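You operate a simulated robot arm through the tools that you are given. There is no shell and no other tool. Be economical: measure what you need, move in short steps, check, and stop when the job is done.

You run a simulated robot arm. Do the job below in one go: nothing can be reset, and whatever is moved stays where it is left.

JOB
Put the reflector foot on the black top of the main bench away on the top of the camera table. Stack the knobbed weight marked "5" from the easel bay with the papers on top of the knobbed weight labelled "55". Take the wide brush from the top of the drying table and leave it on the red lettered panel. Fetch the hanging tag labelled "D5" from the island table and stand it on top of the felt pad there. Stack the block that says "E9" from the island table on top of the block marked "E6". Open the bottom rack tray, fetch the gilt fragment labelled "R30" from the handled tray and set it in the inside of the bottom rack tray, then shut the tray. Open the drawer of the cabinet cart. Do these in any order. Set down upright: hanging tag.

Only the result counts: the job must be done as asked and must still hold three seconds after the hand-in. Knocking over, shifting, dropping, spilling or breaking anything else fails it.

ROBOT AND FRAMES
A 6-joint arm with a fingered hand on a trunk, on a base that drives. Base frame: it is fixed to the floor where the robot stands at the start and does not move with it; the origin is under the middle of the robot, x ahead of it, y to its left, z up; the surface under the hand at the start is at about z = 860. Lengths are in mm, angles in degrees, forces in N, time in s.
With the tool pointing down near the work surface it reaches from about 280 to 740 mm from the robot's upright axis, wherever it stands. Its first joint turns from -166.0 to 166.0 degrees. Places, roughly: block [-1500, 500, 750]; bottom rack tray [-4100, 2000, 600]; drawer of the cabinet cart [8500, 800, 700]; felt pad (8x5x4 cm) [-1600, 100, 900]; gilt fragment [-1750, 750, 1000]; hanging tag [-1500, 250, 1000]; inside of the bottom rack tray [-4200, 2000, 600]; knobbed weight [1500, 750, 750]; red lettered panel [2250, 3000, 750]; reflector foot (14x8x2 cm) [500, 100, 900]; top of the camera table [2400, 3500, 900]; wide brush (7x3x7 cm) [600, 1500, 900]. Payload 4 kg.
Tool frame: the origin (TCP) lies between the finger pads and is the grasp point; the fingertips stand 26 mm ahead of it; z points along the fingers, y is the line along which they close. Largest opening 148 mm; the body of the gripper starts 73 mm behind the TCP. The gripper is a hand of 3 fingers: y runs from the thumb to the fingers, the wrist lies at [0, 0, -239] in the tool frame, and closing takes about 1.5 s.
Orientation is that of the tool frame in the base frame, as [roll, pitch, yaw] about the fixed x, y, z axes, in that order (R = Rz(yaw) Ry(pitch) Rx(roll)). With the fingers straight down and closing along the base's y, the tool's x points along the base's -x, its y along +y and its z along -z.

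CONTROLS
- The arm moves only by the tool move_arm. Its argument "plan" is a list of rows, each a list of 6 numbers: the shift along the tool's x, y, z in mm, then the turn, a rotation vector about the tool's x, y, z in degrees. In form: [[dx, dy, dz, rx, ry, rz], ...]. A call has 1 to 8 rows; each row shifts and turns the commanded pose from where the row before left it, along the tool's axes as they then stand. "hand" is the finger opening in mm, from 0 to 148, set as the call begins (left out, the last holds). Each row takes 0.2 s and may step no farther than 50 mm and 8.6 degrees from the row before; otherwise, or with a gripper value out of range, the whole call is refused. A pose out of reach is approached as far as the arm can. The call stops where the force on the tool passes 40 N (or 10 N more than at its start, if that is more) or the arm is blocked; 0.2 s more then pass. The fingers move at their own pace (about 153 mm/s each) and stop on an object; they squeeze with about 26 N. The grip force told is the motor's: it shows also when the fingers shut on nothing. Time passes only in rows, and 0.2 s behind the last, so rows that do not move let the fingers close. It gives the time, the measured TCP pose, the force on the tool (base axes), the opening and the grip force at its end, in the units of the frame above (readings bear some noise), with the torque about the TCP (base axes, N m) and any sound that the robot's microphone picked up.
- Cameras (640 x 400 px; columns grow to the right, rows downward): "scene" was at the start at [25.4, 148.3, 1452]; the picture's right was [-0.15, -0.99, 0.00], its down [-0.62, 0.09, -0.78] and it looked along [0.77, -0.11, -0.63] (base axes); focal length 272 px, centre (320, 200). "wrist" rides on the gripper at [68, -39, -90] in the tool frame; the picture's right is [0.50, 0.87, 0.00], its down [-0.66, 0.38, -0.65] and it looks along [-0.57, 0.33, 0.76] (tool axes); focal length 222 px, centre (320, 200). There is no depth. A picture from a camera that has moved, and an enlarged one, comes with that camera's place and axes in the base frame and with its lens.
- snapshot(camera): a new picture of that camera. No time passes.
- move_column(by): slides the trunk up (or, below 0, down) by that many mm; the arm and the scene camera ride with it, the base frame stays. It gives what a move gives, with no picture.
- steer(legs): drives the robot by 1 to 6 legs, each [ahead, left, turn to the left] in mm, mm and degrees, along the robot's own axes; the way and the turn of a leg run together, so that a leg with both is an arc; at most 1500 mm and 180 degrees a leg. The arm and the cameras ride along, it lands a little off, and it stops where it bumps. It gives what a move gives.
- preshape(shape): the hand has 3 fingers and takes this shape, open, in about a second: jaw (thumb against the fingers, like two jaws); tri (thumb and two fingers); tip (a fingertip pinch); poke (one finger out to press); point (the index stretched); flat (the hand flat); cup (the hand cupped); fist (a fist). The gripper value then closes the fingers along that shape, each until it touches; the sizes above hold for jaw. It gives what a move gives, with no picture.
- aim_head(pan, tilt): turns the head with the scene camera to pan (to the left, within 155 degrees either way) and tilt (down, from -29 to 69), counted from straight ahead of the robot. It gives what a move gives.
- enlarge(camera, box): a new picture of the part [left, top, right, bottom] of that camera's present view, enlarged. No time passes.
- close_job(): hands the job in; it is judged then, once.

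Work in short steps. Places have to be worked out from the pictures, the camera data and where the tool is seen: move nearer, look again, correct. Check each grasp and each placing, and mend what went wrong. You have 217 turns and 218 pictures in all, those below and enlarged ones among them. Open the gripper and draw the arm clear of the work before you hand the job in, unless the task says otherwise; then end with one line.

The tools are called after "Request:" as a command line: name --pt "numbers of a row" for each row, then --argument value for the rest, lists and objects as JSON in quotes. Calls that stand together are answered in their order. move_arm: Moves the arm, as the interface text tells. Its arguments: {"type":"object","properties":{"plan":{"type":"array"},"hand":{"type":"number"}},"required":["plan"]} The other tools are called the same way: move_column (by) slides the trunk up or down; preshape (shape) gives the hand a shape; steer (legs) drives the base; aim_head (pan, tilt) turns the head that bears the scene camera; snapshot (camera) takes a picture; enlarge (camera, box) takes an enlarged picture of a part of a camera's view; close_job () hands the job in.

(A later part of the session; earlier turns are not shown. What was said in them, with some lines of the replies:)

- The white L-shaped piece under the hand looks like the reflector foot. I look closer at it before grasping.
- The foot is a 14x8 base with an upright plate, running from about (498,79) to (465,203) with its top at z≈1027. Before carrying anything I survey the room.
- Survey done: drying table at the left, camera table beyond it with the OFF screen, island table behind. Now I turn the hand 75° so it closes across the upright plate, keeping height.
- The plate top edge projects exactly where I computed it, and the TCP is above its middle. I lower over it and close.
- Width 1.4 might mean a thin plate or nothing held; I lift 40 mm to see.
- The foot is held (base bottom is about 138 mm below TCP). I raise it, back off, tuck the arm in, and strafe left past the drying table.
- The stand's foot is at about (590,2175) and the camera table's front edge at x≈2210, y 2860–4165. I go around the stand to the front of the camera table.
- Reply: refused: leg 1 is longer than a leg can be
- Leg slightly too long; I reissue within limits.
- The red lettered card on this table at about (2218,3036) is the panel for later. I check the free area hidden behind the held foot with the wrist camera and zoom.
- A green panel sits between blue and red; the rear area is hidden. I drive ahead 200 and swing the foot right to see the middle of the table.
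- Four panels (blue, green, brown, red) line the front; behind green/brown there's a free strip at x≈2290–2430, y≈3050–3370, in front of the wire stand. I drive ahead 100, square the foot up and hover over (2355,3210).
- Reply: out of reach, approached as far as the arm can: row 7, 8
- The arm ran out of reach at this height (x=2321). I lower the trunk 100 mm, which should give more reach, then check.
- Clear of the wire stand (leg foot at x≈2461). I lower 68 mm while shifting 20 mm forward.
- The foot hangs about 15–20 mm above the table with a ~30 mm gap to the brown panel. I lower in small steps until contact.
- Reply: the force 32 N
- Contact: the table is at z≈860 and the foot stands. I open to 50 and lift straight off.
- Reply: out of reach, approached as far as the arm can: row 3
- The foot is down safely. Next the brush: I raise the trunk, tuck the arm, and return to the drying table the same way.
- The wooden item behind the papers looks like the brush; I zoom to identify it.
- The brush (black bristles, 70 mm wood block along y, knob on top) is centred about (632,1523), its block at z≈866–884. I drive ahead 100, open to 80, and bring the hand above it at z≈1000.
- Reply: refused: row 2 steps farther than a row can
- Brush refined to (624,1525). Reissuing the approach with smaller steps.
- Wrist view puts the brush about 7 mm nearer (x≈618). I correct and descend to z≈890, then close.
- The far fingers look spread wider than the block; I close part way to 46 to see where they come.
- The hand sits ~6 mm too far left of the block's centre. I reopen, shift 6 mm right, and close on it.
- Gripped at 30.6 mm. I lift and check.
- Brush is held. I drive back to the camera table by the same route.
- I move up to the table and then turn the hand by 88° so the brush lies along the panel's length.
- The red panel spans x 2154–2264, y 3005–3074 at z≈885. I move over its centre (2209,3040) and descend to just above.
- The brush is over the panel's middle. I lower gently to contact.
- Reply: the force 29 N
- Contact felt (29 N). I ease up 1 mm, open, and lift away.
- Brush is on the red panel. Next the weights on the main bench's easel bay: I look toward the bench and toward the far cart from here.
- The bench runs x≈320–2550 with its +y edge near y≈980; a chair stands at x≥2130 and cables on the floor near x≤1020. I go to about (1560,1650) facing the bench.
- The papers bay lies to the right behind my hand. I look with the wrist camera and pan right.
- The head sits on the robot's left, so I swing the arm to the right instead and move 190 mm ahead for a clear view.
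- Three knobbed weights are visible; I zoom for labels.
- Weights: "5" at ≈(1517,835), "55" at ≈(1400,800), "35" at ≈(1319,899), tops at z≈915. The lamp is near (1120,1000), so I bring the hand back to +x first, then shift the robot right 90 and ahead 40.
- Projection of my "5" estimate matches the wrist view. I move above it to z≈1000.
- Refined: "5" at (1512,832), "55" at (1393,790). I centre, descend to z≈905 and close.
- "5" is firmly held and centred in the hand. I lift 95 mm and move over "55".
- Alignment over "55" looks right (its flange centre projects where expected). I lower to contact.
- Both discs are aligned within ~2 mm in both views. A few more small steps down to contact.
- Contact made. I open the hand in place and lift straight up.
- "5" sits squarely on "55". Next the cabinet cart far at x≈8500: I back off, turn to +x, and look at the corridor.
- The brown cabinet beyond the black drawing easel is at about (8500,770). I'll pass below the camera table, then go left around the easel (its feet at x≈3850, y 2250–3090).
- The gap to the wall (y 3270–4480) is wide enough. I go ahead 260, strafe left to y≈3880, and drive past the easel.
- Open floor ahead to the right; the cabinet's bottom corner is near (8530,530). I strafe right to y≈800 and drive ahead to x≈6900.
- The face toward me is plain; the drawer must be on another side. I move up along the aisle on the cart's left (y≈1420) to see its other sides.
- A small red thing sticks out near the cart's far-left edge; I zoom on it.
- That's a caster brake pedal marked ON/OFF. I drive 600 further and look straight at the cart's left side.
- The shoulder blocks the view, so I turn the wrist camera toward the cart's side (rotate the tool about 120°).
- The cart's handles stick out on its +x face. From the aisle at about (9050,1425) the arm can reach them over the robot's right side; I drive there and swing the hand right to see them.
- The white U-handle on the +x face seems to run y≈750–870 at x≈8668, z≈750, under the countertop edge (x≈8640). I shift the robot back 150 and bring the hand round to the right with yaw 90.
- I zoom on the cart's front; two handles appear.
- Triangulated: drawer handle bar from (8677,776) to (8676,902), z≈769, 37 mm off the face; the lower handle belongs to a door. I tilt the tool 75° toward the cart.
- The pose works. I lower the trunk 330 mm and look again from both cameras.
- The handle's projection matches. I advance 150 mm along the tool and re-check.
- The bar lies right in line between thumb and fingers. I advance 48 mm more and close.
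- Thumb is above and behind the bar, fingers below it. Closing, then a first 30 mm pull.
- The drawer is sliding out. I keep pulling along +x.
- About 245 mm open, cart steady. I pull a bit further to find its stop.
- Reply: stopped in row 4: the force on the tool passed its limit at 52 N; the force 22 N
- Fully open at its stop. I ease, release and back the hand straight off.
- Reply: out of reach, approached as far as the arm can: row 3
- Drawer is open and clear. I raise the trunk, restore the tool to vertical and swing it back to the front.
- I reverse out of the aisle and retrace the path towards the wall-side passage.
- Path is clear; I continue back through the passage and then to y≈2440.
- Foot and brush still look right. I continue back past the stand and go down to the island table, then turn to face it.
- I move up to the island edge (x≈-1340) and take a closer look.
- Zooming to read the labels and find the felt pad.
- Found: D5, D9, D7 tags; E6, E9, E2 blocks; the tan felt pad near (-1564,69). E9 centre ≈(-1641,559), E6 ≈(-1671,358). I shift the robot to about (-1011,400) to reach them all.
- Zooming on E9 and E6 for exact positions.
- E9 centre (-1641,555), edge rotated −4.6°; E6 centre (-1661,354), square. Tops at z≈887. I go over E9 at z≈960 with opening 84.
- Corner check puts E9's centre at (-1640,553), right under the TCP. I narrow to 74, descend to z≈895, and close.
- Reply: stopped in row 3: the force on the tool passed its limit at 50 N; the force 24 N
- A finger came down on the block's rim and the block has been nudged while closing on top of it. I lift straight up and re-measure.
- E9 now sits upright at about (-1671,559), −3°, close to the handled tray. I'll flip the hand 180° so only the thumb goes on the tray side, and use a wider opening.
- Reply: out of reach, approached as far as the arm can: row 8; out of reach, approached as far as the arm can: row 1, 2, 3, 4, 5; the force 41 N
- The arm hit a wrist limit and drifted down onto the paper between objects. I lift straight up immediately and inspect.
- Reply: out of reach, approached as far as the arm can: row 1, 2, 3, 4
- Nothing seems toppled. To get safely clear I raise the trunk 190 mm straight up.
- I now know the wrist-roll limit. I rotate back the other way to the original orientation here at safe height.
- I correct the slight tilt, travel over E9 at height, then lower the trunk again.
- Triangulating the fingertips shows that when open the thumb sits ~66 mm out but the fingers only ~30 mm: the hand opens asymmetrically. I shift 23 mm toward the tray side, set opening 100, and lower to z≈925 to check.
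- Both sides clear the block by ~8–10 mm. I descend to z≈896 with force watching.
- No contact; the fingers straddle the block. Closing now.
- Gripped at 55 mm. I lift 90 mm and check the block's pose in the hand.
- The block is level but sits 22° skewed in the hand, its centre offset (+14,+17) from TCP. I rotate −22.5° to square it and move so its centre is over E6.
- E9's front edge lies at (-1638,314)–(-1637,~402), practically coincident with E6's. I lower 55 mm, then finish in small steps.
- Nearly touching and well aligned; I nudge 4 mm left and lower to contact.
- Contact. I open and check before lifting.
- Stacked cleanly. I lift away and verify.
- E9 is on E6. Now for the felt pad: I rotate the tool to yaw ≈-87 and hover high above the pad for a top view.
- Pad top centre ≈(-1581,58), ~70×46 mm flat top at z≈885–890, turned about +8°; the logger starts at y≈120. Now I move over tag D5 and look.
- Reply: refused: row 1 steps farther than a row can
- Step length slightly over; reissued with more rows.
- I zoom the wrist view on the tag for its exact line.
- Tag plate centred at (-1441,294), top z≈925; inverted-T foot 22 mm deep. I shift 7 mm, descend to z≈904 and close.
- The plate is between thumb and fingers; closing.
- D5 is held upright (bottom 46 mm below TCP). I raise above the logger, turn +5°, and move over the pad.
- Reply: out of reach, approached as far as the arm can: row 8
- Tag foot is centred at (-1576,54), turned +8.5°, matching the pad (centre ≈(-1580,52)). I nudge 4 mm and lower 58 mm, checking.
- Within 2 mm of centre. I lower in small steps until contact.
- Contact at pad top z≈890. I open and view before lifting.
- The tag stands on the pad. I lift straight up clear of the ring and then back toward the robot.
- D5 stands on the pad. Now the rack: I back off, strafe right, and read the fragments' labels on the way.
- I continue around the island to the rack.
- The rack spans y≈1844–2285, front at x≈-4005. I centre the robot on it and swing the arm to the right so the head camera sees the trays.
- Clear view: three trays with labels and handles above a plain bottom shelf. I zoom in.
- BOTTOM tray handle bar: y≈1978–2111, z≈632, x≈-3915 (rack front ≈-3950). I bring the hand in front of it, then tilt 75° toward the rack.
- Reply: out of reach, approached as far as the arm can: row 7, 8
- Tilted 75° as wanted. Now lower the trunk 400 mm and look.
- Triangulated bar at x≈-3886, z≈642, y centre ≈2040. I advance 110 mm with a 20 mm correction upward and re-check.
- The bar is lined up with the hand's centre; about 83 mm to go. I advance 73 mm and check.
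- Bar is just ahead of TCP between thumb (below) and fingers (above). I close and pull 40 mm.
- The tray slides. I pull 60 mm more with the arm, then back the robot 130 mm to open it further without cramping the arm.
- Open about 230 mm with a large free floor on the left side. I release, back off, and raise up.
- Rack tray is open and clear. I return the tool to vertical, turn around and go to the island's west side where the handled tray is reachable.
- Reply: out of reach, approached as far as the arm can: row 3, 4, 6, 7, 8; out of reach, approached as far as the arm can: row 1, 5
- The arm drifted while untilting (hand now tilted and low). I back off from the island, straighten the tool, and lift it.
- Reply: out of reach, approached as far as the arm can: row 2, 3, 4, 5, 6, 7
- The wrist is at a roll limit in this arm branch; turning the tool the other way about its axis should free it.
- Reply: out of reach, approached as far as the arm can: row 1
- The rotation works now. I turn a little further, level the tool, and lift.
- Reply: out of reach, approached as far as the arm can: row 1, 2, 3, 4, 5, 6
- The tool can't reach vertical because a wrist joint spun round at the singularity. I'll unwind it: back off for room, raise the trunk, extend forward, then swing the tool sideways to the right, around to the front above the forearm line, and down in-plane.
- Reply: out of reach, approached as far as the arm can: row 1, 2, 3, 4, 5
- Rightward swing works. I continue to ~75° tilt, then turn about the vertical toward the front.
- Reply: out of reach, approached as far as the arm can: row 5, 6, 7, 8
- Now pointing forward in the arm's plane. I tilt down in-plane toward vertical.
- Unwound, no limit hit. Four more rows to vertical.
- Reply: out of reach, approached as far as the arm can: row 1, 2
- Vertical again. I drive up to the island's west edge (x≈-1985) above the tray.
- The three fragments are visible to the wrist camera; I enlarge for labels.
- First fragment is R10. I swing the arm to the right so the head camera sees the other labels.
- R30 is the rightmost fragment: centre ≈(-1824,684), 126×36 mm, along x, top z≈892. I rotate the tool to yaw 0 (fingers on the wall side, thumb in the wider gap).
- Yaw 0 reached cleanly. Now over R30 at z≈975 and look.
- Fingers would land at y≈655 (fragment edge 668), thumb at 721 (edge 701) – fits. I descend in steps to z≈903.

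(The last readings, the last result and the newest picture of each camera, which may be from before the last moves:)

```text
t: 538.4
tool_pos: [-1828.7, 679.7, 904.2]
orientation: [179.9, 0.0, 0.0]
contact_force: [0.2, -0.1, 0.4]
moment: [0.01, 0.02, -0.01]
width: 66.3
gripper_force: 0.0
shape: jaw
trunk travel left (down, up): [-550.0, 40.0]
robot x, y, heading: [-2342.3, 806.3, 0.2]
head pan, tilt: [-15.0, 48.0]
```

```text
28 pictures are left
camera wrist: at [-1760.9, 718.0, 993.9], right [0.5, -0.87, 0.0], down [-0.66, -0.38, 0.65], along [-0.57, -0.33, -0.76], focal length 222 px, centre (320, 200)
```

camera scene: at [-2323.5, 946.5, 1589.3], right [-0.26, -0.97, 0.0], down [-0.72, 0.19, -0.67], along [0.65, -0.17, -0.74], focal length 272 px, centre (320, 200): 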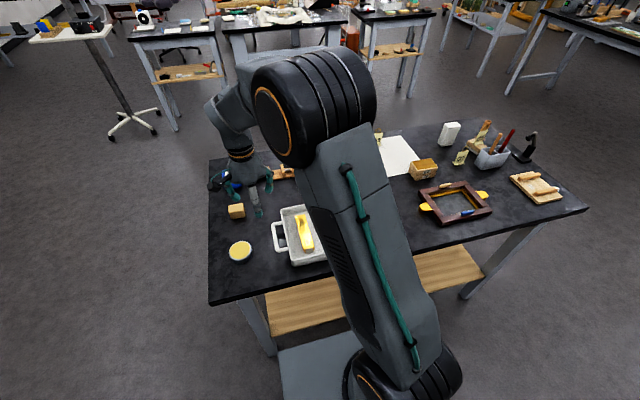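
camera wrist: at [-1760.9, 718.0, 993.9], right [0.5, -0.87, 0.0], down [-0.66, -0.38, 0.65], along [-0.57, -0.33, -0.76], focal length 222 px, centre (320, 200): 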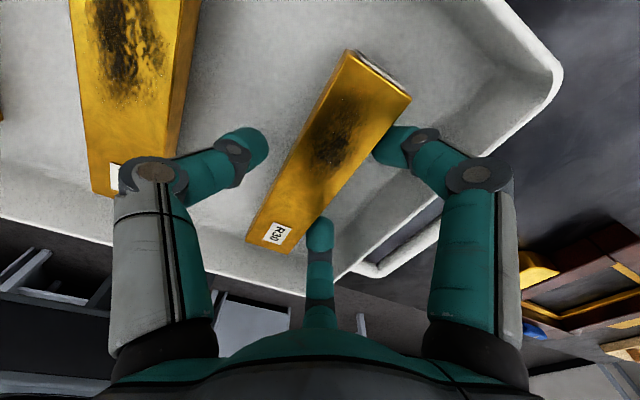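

No contact and fingers straddle R30. I close and lift a little.

Request:
move_arm --pt "0 0 0 0 0 0" --pt "0 0 0 0 0 0" --pt "0 0 0 0 0 0" --pt "0 0 0 0 0 0" --pt "0 0 0 0 0 0" --hand 0

Request:
move_arm --pt "0 0 -15 0 0 0" --pt "0 0 -35 0 0 0" --pt "0 0 -45 0 0 0" --pt "0 0 -45 0 0 0" --pt "0 0 -30 0 0 0"

Request:
snapshot --camera "wrist"

```text
t: 539.6
tool_pos: [-1829.0, 679.0, 905.1]
orientation: [179.9, 0.0, 0.0]
contact_force: [-0.4, -0.2, -1.0]
moment: [-0.01, -0.01, -0.01]
width: 32.1
gripper_force: 25.7
shape: jaw
trunk travel left (down, up): [-550.0, 40.0]
robot x, y, heading: [-2339.1, 804.7, 0.0]
head pan, tilt: [-15.0, 48.0]
```

```text
t: 540.8
tool_pos: [-1829.8, 682.3, 1075.9]
orientation: [179.9, 0.0, 0.0]
contact_force: [-0.3, 0.8, -0.6]
moment: [0.03, 0.02, 0.0]
width: 31.9
gripper_force: 26.2
shape: jaw
trunk travel left (down, up): [-550.0, 40.0]
robot x, y, heading: [-2337.6, 805.7, -0.2]
head pan, tilt: [-15.0, 48.0]
```

```text
27 pictures are left
camera wrist: at [-1761.4, 720.7, 1164.7], right [0.5, -0.87, 0.0], down [-0.66, -0.38, 0.65], along [-0.57, -0.33, -0.76], focal length 222 px, centre (320, 200)
```

wrist: 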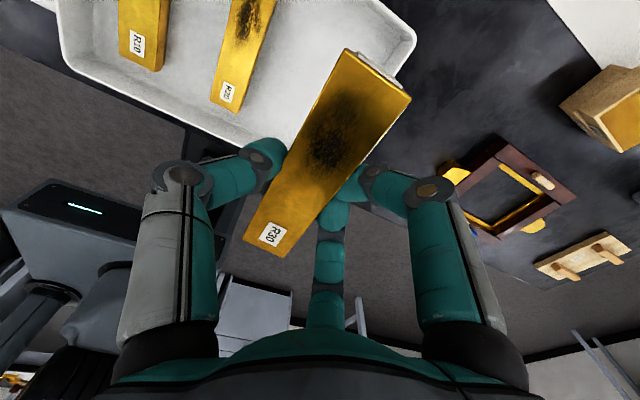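

R30 is held along the tool's x. I carry it back toward the rack.

Request:
steer --legs '[[-450, 0, 0], [0, 1060, 0], [0, 0, 180], [280, 0, 0]]'

Request:
aim_head --pan -15 --tilt 45

Request:
snapshot --camera "scene"

```text
t: 557.5
tool_pos: [-3603.0, 1984.1, 1073.7]
orientation: [180.0, 0.0, -178.7]
contact_force: [0.1, -0.5, -0.5]
moment: [-0.03, -0.05, 0.01]
width: 31.8
gripper_force: 26.0
shape: jaw
trunk travel left (down, up): [-550.0, 40.0]
robot x, y, heading: [-3090.6, 1875.8, -178.7]
head pan, tilt: [-15.0, 48.0]
```

```text
t: 558.2
tool_pos: [-3603.8, 1984.6, 1074.8]
orientation: [179.9, -0.1, -178.8]
contact_force: [-0.6, -0.6, -0.9]
moment: [-0.03, 0.01, 0.02]
width: 31.4
gripper_force: 25.9
shape: jaw
trunk travel left (down, up): [-550.0, 40.0]
robot x, y, heading: [-3090.9, 1871.0, -178.7]
head pan, tilt: [-15.0, 45.0]
```

```text
26 pictures are left
camera scene: at [-3104.0, 1731.5, 1593.4], right [0.24, 0.97, 0.0], down [0.69, -0.17, -0.71], along [-0.69, 0.17, -0.71], focal length 272 px, centre (320, 200)
```

scene: 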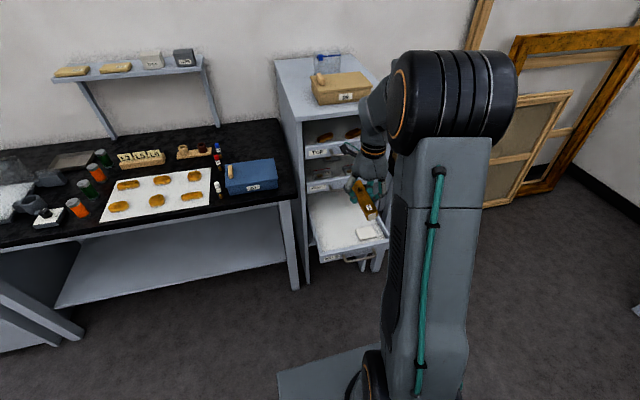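

I zoom on the open tray to locate it exactly.

Request:
enlarge --camera "scene" --box '[290, 160, 410, 280]'

```text
3.33 times, centred on (350, 220) of scene
camera zoom: at [-3104.0, 1731.5, 1593.4], right [0.24, 0.97, 0.0], down [0.69, -0.17, -0.71], along [-0.69, 0.17, -0.71], focal length 906 px, centre (220, 133)
```

zoom: 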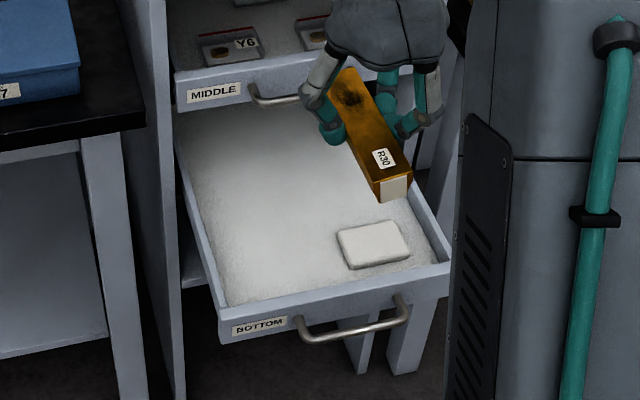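

Tray front panel is at x≈-3712, free floor y 1890–2070. I first rotate the hand 180° so the wrist camera points away from the rack's other handles.

Request:
move_arm --pt "0 0 0 0 0 -8.5" --pt "0 0 0 0 0 -8.5" --pt "0 0 0 0 0 -8.5" --pt "0 0 0 0 0 -8.5" --pt "0 0 0 0 0 -8.5" --pt "0 0 0 0 0 -8.5" --pt "0 0 0 0 0 -8.5" --pt "0 0 0 0 0 -8.5"

Request:
move_arm --pt "0 0 0 0 0 -8.5" --pt "0 0 0 0 0 -8.5" --pt "0 0 0 0 0 -8.5" --pt "0 0 0 0 0 -8.5" --pt "0 0 0 0 0 -8.5" --pt "0 0 0 0 0 -8.5" --pt "0 0 0 0 0 -8.5" --pt "0 0 0 0 0 -8.5"

Request:
move_arm --pt "0 0 0 0 0 -8.5" --pt "0 0 0 0 0 -8.5" --pt "0 0 0 0 0 -8.5" --pt "0 0 0 0 0 -8.5" --pt "0 0 0 0 0 -8.5" --pt "0 0 0 0 0 -2.8"

```text
t: 560.0
tool_pos: [-3602.8, 1984.1, 1074.2]
orientation: [-180.0, 0.2, -110.6]
contact_force: [-0.1, 0.1, -0.3]
moment: [0.02, -0.05, 0.0]
width: 31.8
gripper_force: 25.5
shape: jaw
trunk travel left (down, up): [-550.0, 40.0]
robot x, y, heading: [-3086.5, 1871.4, -178.8]
head pan, tilt: [-15.0, 45.0]
```

```text
t: 561.8
tool_pos: [-3602.1, 1984.1, 1075.6]
orientation: [-180.0, 0.1, -42.8]
contact_force: [-0.2, 0.0, -1.1]
moment: [0.0, -0.03, -0.01]
width: 31.7
gripper_force: 25.7
shape: jaw
trunk travel left (down, up): [-550.0, 40.0]
robot x, y, heading: [-3087.7, 1873.1, -178.5]
head pan, tilt: [-15.0, 45.0]
```

```text
t: 563.2
tool_pos: [-3600.8, 1984.3, 1075.1]
orientation: [180.0, 0.0, 2.6]
contact_force: [-0.3, -0.3, -0.4]
moment: [-0.03, 0.02, 0.02]
width: 31.7
gripper_force: 25.7
shape: jaw
trunk travel left (down, up): [-550.0, 40.0]
robot x, y, heading: [-3090.6, 1870.0, -178.9]
head pan, tilt: [-15.0, 45.0]
```

Rotated. I lower the trunk 295 mm in front of the rack, then drive ahead 195 mm to bring the fragment above the tray.

Request:
move_column --by -295

Request:
steer --legs '[[195, 0, -1.1]]'

Request:
enlarge --camera "scene" --box '[250, 60, 450, 260]'

```text
t: 566.1
tool_pos: [-3602.7, 1984.5, 780.4]
orientation: [-179.9, 0.0, 2.5]
contact_force: [0.2, -0.3, 0.5]
moment: [-0.01, 0.01, -0.01]
width: 31.9
gripper_force: 26.0
shape: jaw
trunk travel left (down, up): [-255.0, 335.0]
robot x, y, heading: [-3088.7, 1873.5, -178.6]
head pan, tilt: [-15.0, 45.0]
```

```text
t: 567.7
tool_pos: [-3793.3, 1993.5, 781.2]
orientation: [-179.9, 0.0, 1.4]
contact_force: [0.1, 0.0, 0.3]
moment: [-0.01, -0.02, -0.02]
width: 31.6
gripper_force: 25.1
shape: jaw
trunk travel left (down, up): [-255.0, 335.0]
robot x, y, heading: [-3282.1, 1873.6, -180.1]
head pan, tilt: [-15.0, 45.0]
```

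```text
2.00 times, centred on (350, 160) of scene
camera zoom: at [-3300.4, 1729.4, 1298.5], right [0.26, 0.97, 0.0], down [0.68, -0.18, -0.71], along [-0.68, 0.18, -0.71], focal length 544 px, centre (260, 280)
```

zoom: 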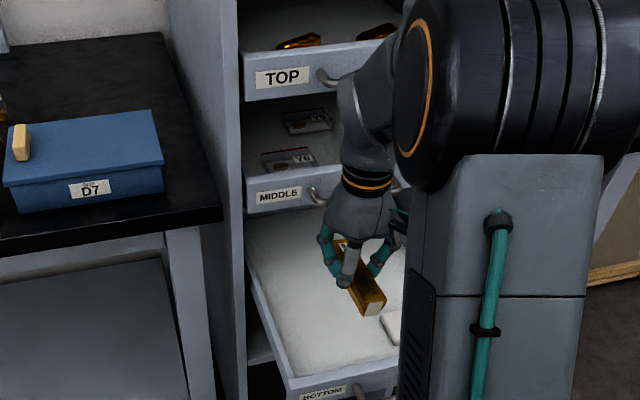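

The fragment's near end is only ~8 mm behind the front panel, so I shift 14 mm inward, then lower the trunk 100 mm.

Request:
move_arm --pt "-14 5 0 0 0 0" --pt "0 0 0 0 0 0"

Request:
move_column --by -100

Request:
enlarge --camera "scene" --box '[250, 60, 450, 260]'

```text
t: 568.3
tool_pos: [-3807.7, 1985.8, 780.8]
orientation: [-180.0, 0.0, 1.5]
contact_force: [0.5, -0.6, -0.2]
moment: [0.01, 0.0, 0.0]
width: 31.7
gripper_force: 25.8
shape: jaw
trunk travel left (down, up): [-255.0, 335.0]
robot x, y, heading: [-3280.1, 1873.0, -180.1]
head pan, tilt: [-15.0, 45.0]
```

```text
t: 569.6
tool_pos: [-3807.2, 1986.8, 680.7]
orientation: [-180.0, -0.1, 1.4]
contact_force: [0.3, 0.1, -0.7]
moment: [0.0, -0.04, -0.01]
width: 31.7
gripper_force: 26.2
shape: jaw
trunk travel left (down, up): [-155.0, 435.0]
robot x, y, heading: [-3280.4, 1868.5, -179.9]
head pan, tilt: [-15.0, 45.0]
```

```text
2.00 times, centred on (350, 160) of scene
camera zoom: at [-3300.6, 1729.4, 1198.5], right [0.26, 0.97, 0.0], down [0.68, -0.18, -0.71], along [-0.68, 0.18, -0.71], focal length 544 px, centre (260, 280)
```

zoom: 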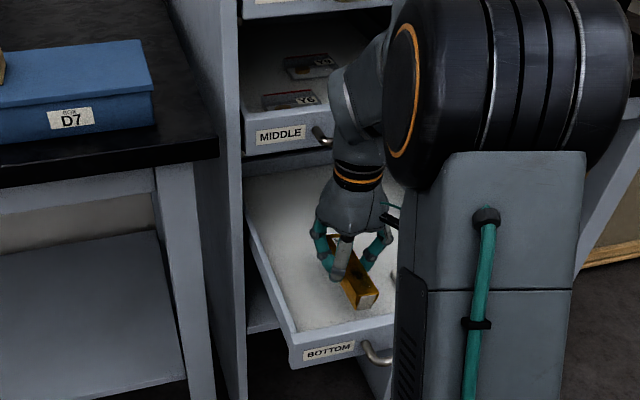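

The fragment is inside the tray outline, just above the floor. I lower in small steps to contact.

Request:
move_arm --pt "0 0 8 0 0 0" --pt "0 0 5 0 0 0" --pt "0 0 4 0 0 0" --pt "0 0 3 0 0 0" --pt "0 0 3 0 0 0" --pt "0 0 3 0 0 0"

```text
t: 571.0
tool_pos: [-3809.1, 1986.7, 655.5]
orientation: [179.9, 0.1, 1.4]
contact_force: [0.3, -0.1, 10.6]
moment: [0.19, 0.0, -0.01]
width: 31.7
gripper_force: 26.4
shape: jaw
trunk travel left (down, up): [-155.0, 435.0]
robot x, y, heading: [-3284.0, 1869.1, -179.9]
head pan, tilt: [-15.0, 45.0]
```

Touching the tray floor. I release, then raise straight up with the trunk.

Request:
move_arm --pt "0 0 0 0 0 0" --pt "0 0 0 0 0 0" --pt "0 0 0 0 0 0" --pt "0 0 -15 0 0 0" --hand 64

Request:
move_column --by 250

Request:
enlarge --camera "scene" --box '[250, 60, 450, 290]'

```text
t: 572.0
tool_pos: [-3807.6, 1988.2, 668.8]
orientation: [180.0, -0.2, 1.4]
contact_force: [-0.8, -0.1, -0.1]
moment: [0.01, 0.01, 0.02]
width: 63.8
gripper_force: 0.1
shape: jaw
trunk travel left (down, up): [-155.0, 435.0]
robot x, y, heading: [-3282.9, 1871.4, -180.1]
head pan, tilt: [-15.0, 45.0]
```

```text
t: 574.6
tool_pos: [-3808.9, 1987.1, 919.8]
orientation: [-179.8, 0.0, 1.4]
contact_force: [-0.5, -0.7, 0.0]
moment: [-0.02, -0.01, -0.02]
width: 63.5
gripper_force: 0.0
shape: jaw
trunk travel left (down, up): [-405.0, 185.0]
robot x, y, heading: [-3282.5, 1867.4, -180.0]
head pan, tilt: [-15.0, 45.0]
```

```text
1.74 times, centred on (350, 175) of scene
camera zoom: at [-3300.6, 1729.4, 1448.4], right [0.26, 0.97, 0.0], down [0.68, -0.18, -0.71], along [-0.68, 0.18, -0.71], focal length 473 px, centre (268, 244)
```

zoom: 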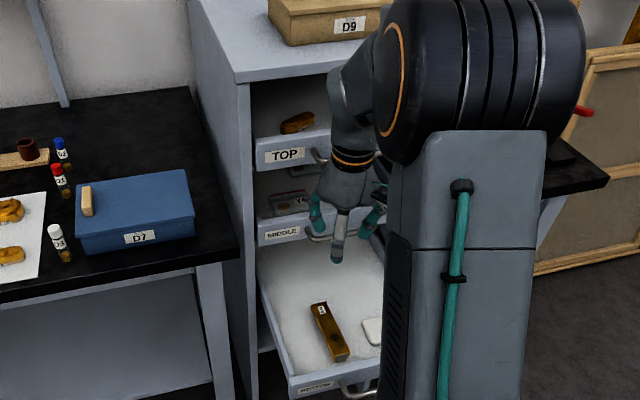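

R30 rests in the bottom tray. Now to close it: I back off, retract, close the fist, tilt the tool 20° forward, and lower in front of the handle.

Request:
steer --legs '[[-60, 0, 0]]'

Request:
move_arm --pt "40 -14 0 0 0 0" --pt "40 -14 0 0 0 0" --pt "40 -14 0 0 0 0" --pt "40 -14 0 0 0 0" --pt "0 0 0 0 -6.7 0" --pt "0 0 0 0 -6.7 0" --pt "0 0 0 0 -6.7 0" --hand 0

Request:
move_column --by -275

Request:
enlarge --camera "scene" --box '[250, 60, 450, 290]'

```text
t: 575.6
tool_pos: [-3748.2, 1987.5, 920.8]
orientation: [-179.9, 0.0, 1.4]
contact_force: [0.5, -0.4, 0.6]
moment: [-0.03, -0.02, -0.01]
width: 63.5
gripper_force: 0.2
shape: jaw
trunk travel left (down, up): [-405.0, 185.0]
robot x, y, heading: [-3223.9, 1869.5, -179.6]
head pan, tilt: [-15.0, 45.0]
```

```text
t: 577.2
tool_pos: [-3588.5, 2047.3, 919.4]
orientation: [-179.9, 20.1, 1.6]
contact_force: [-0.1, -0.2, 0.1]
moment: [0.01, -0.03, -0.03]
width: 0.0
gripper_force: 26.1
shape: jaw
trunk travel left (down, up): [-405.0, 185.0]
robot x, y, heading: [-3224.2, 1871.3, -179.7]
head pan, tilt: [-15.0, 45.0]
```

```text
t: 580.0
tool_pos: [-3589.5, 2047.6, 645.7]
orientation: [180.0, 20.1, 1.5]
contact_force: [1.4, 0.2, 0.0]
moment: [0.0, 0.04, 0.0]
width: 0.2
gripper_force: 26.0
shape: jaw
trunk travel left (down, up): [-130.0, 460.0]
robot x, y, heading: [-3223.0, 1868.0, -179.7]
head pan, tilt: [-15.0, 45.0]
```

```text
1.74 times, centred on (350, 175) of scene
camera zoom: at [-3240.4, 1729.6, 1173.5], right [0.26, 0.97, 0.0], down [0.68, -0.18, -0.71], along [-0.68, 0.18, -0.71], focal length 473 px, centre (268, 244)
```

zoom: 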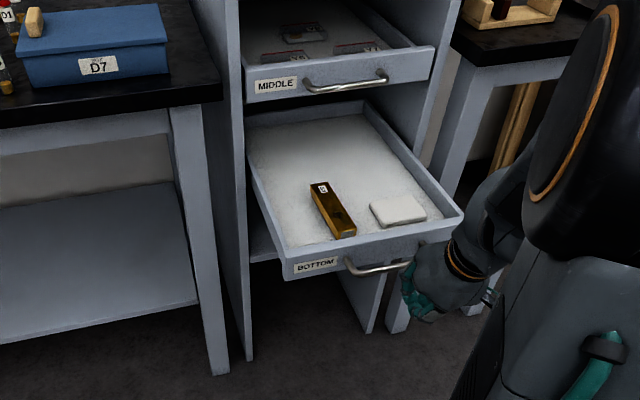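

The fist is in front of the handle. I push along −x in 30 mm rows.

Request:
move_arm --pt "-28.2 0 10.26 0 0 0" --pt "-28.2 0 10.26 0 0 0" --pt "-28.2 0 10.26 0 0 0" --pt "-28.2 0 10.26 0 0 0" --pt "-28.2 0 10.26 0 0 0" --pt "-28.2 0 10.26 0 0 0" --pt "-28.2 0 10.26 0 0 0"

Request:
enlarge --camera "scene" --box '[250, 60, 450, 290]'

```text
t: 581.6
tool_pos: [-3797.4, 2041.9, 645.4]
orientation: [-180.0, 20.2, 1.5]
contact_force: [0.6, 0.5, -0.7]
moment: [0.0, 0.02, 0.04]
width: 0.0
gripper_force: 25.8
shape: jaw
trunk travel left (down, up): [-130.0, 460.0]
robot x, y, heading: [-3224.3, 1870.3, -179.9]
head pan, tilt: [-15.0, 45.0]
```

```text
1.74 times, centred on (350, 175) of scene
camera zoom: at [-3240.2, 1729.6, 1173.4], right [0.26, 0.97, 0.0], down [0.68, -0.18, -0.71], along [-0.68, 0.18, -0.71], focal length 473 px, centre (268, 244)
```

zoom: 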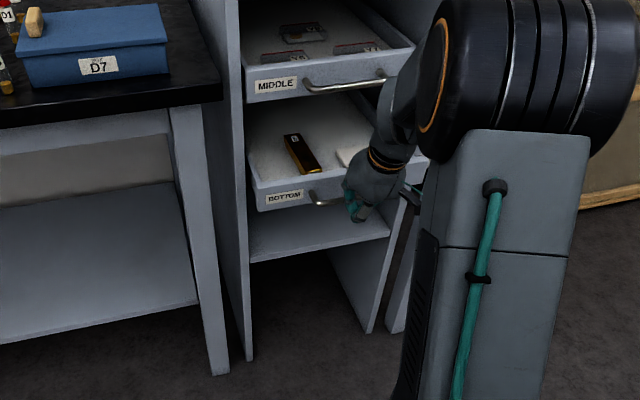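

The tray is moving in. I continue in smaller steps until it stops.

Request:
move_arm --pt "-23.5 0 8.55 0 0 0" --pt "-18.8 0 6.84 0 0 0" --pt "-9.4 0 3.42 0 0 0" --pt "-9.4 0 3.42 0 0 0" --pt "-7.5 0 2.7 0 0 0" --pt "-5.6 0 2.05 0 0 0" --pt "-4.7 0 1.7 0 0 0"

Request:
enlarge --camera "scene" --box '[250, 60, 450, 290]'

```text
t: 583.2
tool_pos: [-3882.6, 2039.5, 645.7]
orientation: [179.9, 20.0, 1.4]
contact_force: [14.9, -0.7, 0.9]
moment: [-0.02, -0.12, -0.1]
width: 0.0
gripper_force: 25.7
shape: jaw
trunk travel left (down, up): [-130.0, 460.0]
robot x, y, heading: [-3222.5, 1867.8, -179.6]
head pan, tilt: [-15.0, 45.0]
```

```text
1.74 times, centred on (350, 175) of scene
camera zoom: at [-3239.7, 1729.6, 1173.4], right [0.26, 0.97, 0.0], down [0.68, -0.18, -0.71], along [-0.68, 0.18, -0.71], focal length 473 px, centre (268, 244)
```

zoom: 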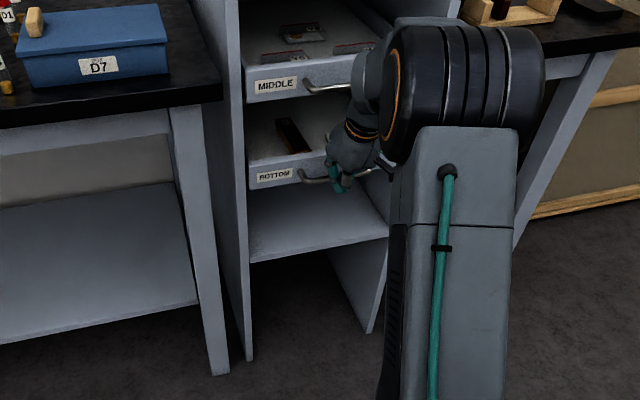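

Resistance of 15 N begins; a few more millimetres to seat it fully.

Request:
move_arm --pt "-2.8 0 1 0 0 0" --pt "-2.8 0 1 0 0 0" --pt "-2.8 0 1 0 0 0" --pt "0 0 0 0 0 0"

```text
t: 583.7
tool_pos: [-3883.0, 2040.2, 643.6]
orientation: [179.8, 19.6, 1.2]
contact_force: [16.6, -1.5, 4.1]
moment: [-0.03, -0.11, -0.06]
width: 0.0
gripper_force: 25.9
shape: jaw
trunk travel left (down, up): [-130.0, 460.0]
robot x, y, heading: [-3219.6, 1869.5, -179.9]
head pan, tilt: [-15.0, 45.0]
stopped in row 2: the force on the tool passed its limit at 44 N (the readings are from after the stop); the commanded pose is now the measured one
```

Firm stop. I retract and check that the tray front is flush with the others.

Request:
move_arm --pt "37.6 0 -13.7 0 0 0" --pt "37.6 0 -13.7 0 0 0" --pt "37.6 0 -13.7 0 0 0" --pt "37.6 0 -13.7 0 0 0" --pt "37.6 0 -13.7 0 0 0"

Request:
steer --legs '[[-300, 250, 0]]'

Request:
move_column --by 270

Request:
aim_head --pan -35 --tilt 35

Request:
snapshot --camera "scene"

```text
t: 584.9
tool_pos: [-3685.3, 2044.7, 644.9]
orientation: [179.9, 19.5, 1.3]
contact_force: [0.9, 0.0, 0.0]
moment: [0.01, -0.02, -0.02]
width: 0.0
gripper_force: 26.2
shape: jaw
trunk travel left (down, up): [-130.0, 460.0]
robot x, y, heading: [-3222.6, 1871.2, -180.0]
head pan, tilt: [-15.0, 45.0]
```

```text
t: 587.4
tool_pos: [-3379.1, 1794.5, 643.8]
orientation: [180.0, 19.6, 1.5]
contact_force: [-0.6, 0.0, -0.3]
moment: [-0.01, 0.01, 0.0]
width: 0.2
gripper_force: 26.2
shape: jaw
trunk travel left (down, up): [-130.0, 460.0]
robot x, y, heading: [-2915.2, 1622.7, -179.5]
head pan, tilt: [-15.0, 45.0]
```

```text
t: 590.1
tool_pos: [-3380.0, 1793.4, 914.2]
orientation: [180.0, 19.6, 1.4]
contact_force: [0.2, 0.5, 0.5]
moment: [0.01, -0.02, 0.0]
width: 0.1
gripper_force: 25.5
shape: jaw
trunk travel left (down, up): [-400.0, 190.0]
robot x, y, heading: [-2919.0, 1626.3, -179.4]
head pan, tilt: [-15.0, 45.0]
```

```text
t: 591.0
tool_pos: [-3379.5, 1793.2, 916.0]
orientation: [179.8, 19.6, 1.6]
contact_force: [0.1, 0.9, 0.5]
moment: [0.0, 0.02, -0.02]
width: 0.2
gripper_force: 25.8
shape: jaw
trunk travel left (down, up): [-400.0, 190.0]
robot x, y, heading: [-2917.9, 1618.6, -179.7]
head pan, tilt: [-35.0, 35.0]
```

```text
18 pictures are left
camera scene: at [-2927.6, 1509.6, 1458.2], right [0.57, 0.82, 0.0], down [0.47, -0.33, -0.82], along [-0.67, 0.47, -0.57], focal length 272 px, centre (320, 200)
```

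scene: 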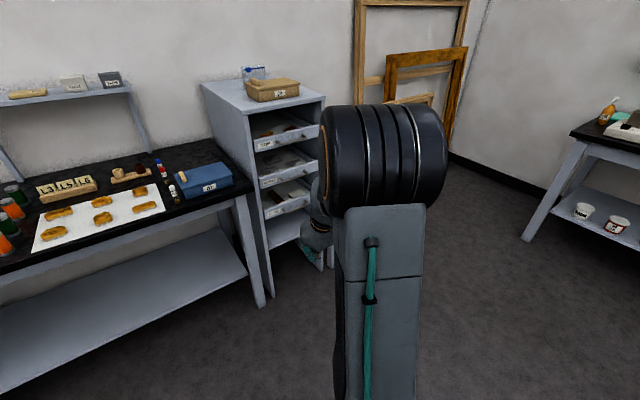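

Request:
enlarge --camera "scene" --box '[240, 110, 330, 230]'

```text
3.33 times, centred on (285, 170) of scene
camera zoom: at [-2927.6, 1509.6, 1458.2], right [0.57, 0.82, 0.0], down [0.47, -0.33, -0.82], along [-0.67, 0.47, -0.57], focal length 906 px, centre (437, 300)
```

zoom: 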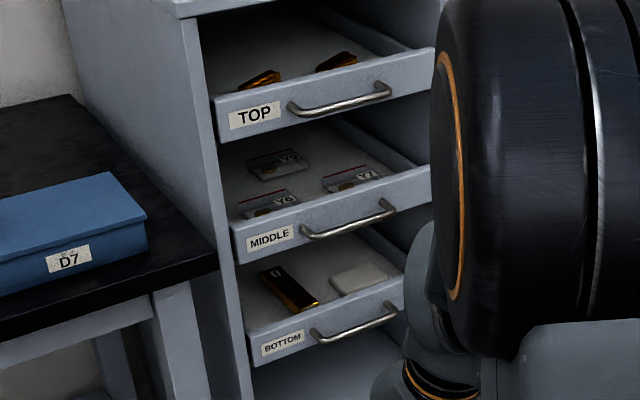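

The bottom tray is shut flush with the others, R30 inside. I open the hand and take a last look at the island.

Request:
move_arm --pt "0 0 0 0 0 0" --pt "0 0 0 0 0 0" --hand 100

Request:
aim_head --pan 135 --tilt 20

Request:
enlarge --camera "scene" --box '[150, 130, 490, 330]'

```text
t: 591.6
tool_pos: [-3378.6, 1793.8, 913.6]
orientation: [179.8, 19.6, 1.5]
contact_force: [0.8, 0.0, 0.9]
moment: [0.0, -0.03, 0.0]
width: 100.3
gripper_force: 0.1
shape: jaw
trunk travel left (down, up): [-400.0, 190.0]
robot x, y, heading: [-2916.2, 1621.0, -179.6]
head pan, tilt: [-35.0, 35.0]
```

```text
t: 594.1
tool_pos: [-3379.6, 1792.4, 914.7]
orientation: [179.9, 19.6, 1.6]
contact_force: [0.0, 0.3, -0.4]
moment: [-0.01, 0.01, 0.01]
width: 100.1
gripper_force: 0.1
shape: jaw
trunk travel left (down, up): [-400.0, 190.0]
robot x, y, heading: [-2917.3, 1622.7, -179.7]
head pan, tilt: [135.0, 20.0]
```

```text
1.88 times, centred on (320, 230) of scene
camera zoom: at [-2788.9, 1394.1, 1482.1], right [-0.7, -0.71, 0.0], down [-0.24, 0.24, -0.94], along [0.67, -0.66, -0.34], focal length 512 px, centre (320, 144)
```

zoom: 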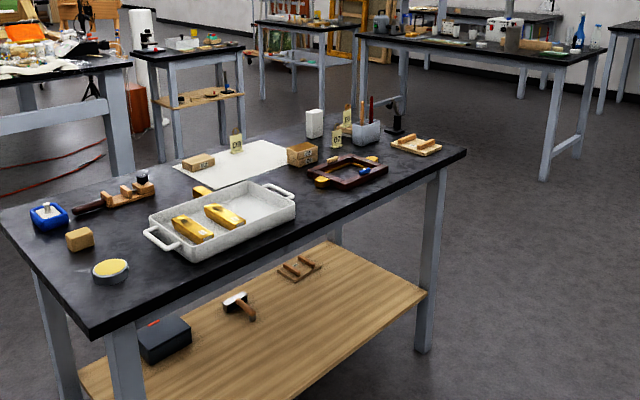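

Everything is in place: E9 on E6, D5 standing on the pad, only R10 and R20 left in the handled tray. I hand in.

Request:
close_job

```text
The job is handed in.
```

All seven tasks are done and handed in, and every placement looked right when I last checked it: the reflector foot is on the camera table, weight "5" is on "55", and the brush is on the red panel. Tag D5 stands upright on the felt pad, E9 is on E6, R30 is in the shut bottom tray, and the cart drawer is open. While I was lining up on the island table, the hand came down on block E9 and later on the paper next to E6 and D9. I saw nothing out of place afterwards apart from E9, which I was moving anyway.
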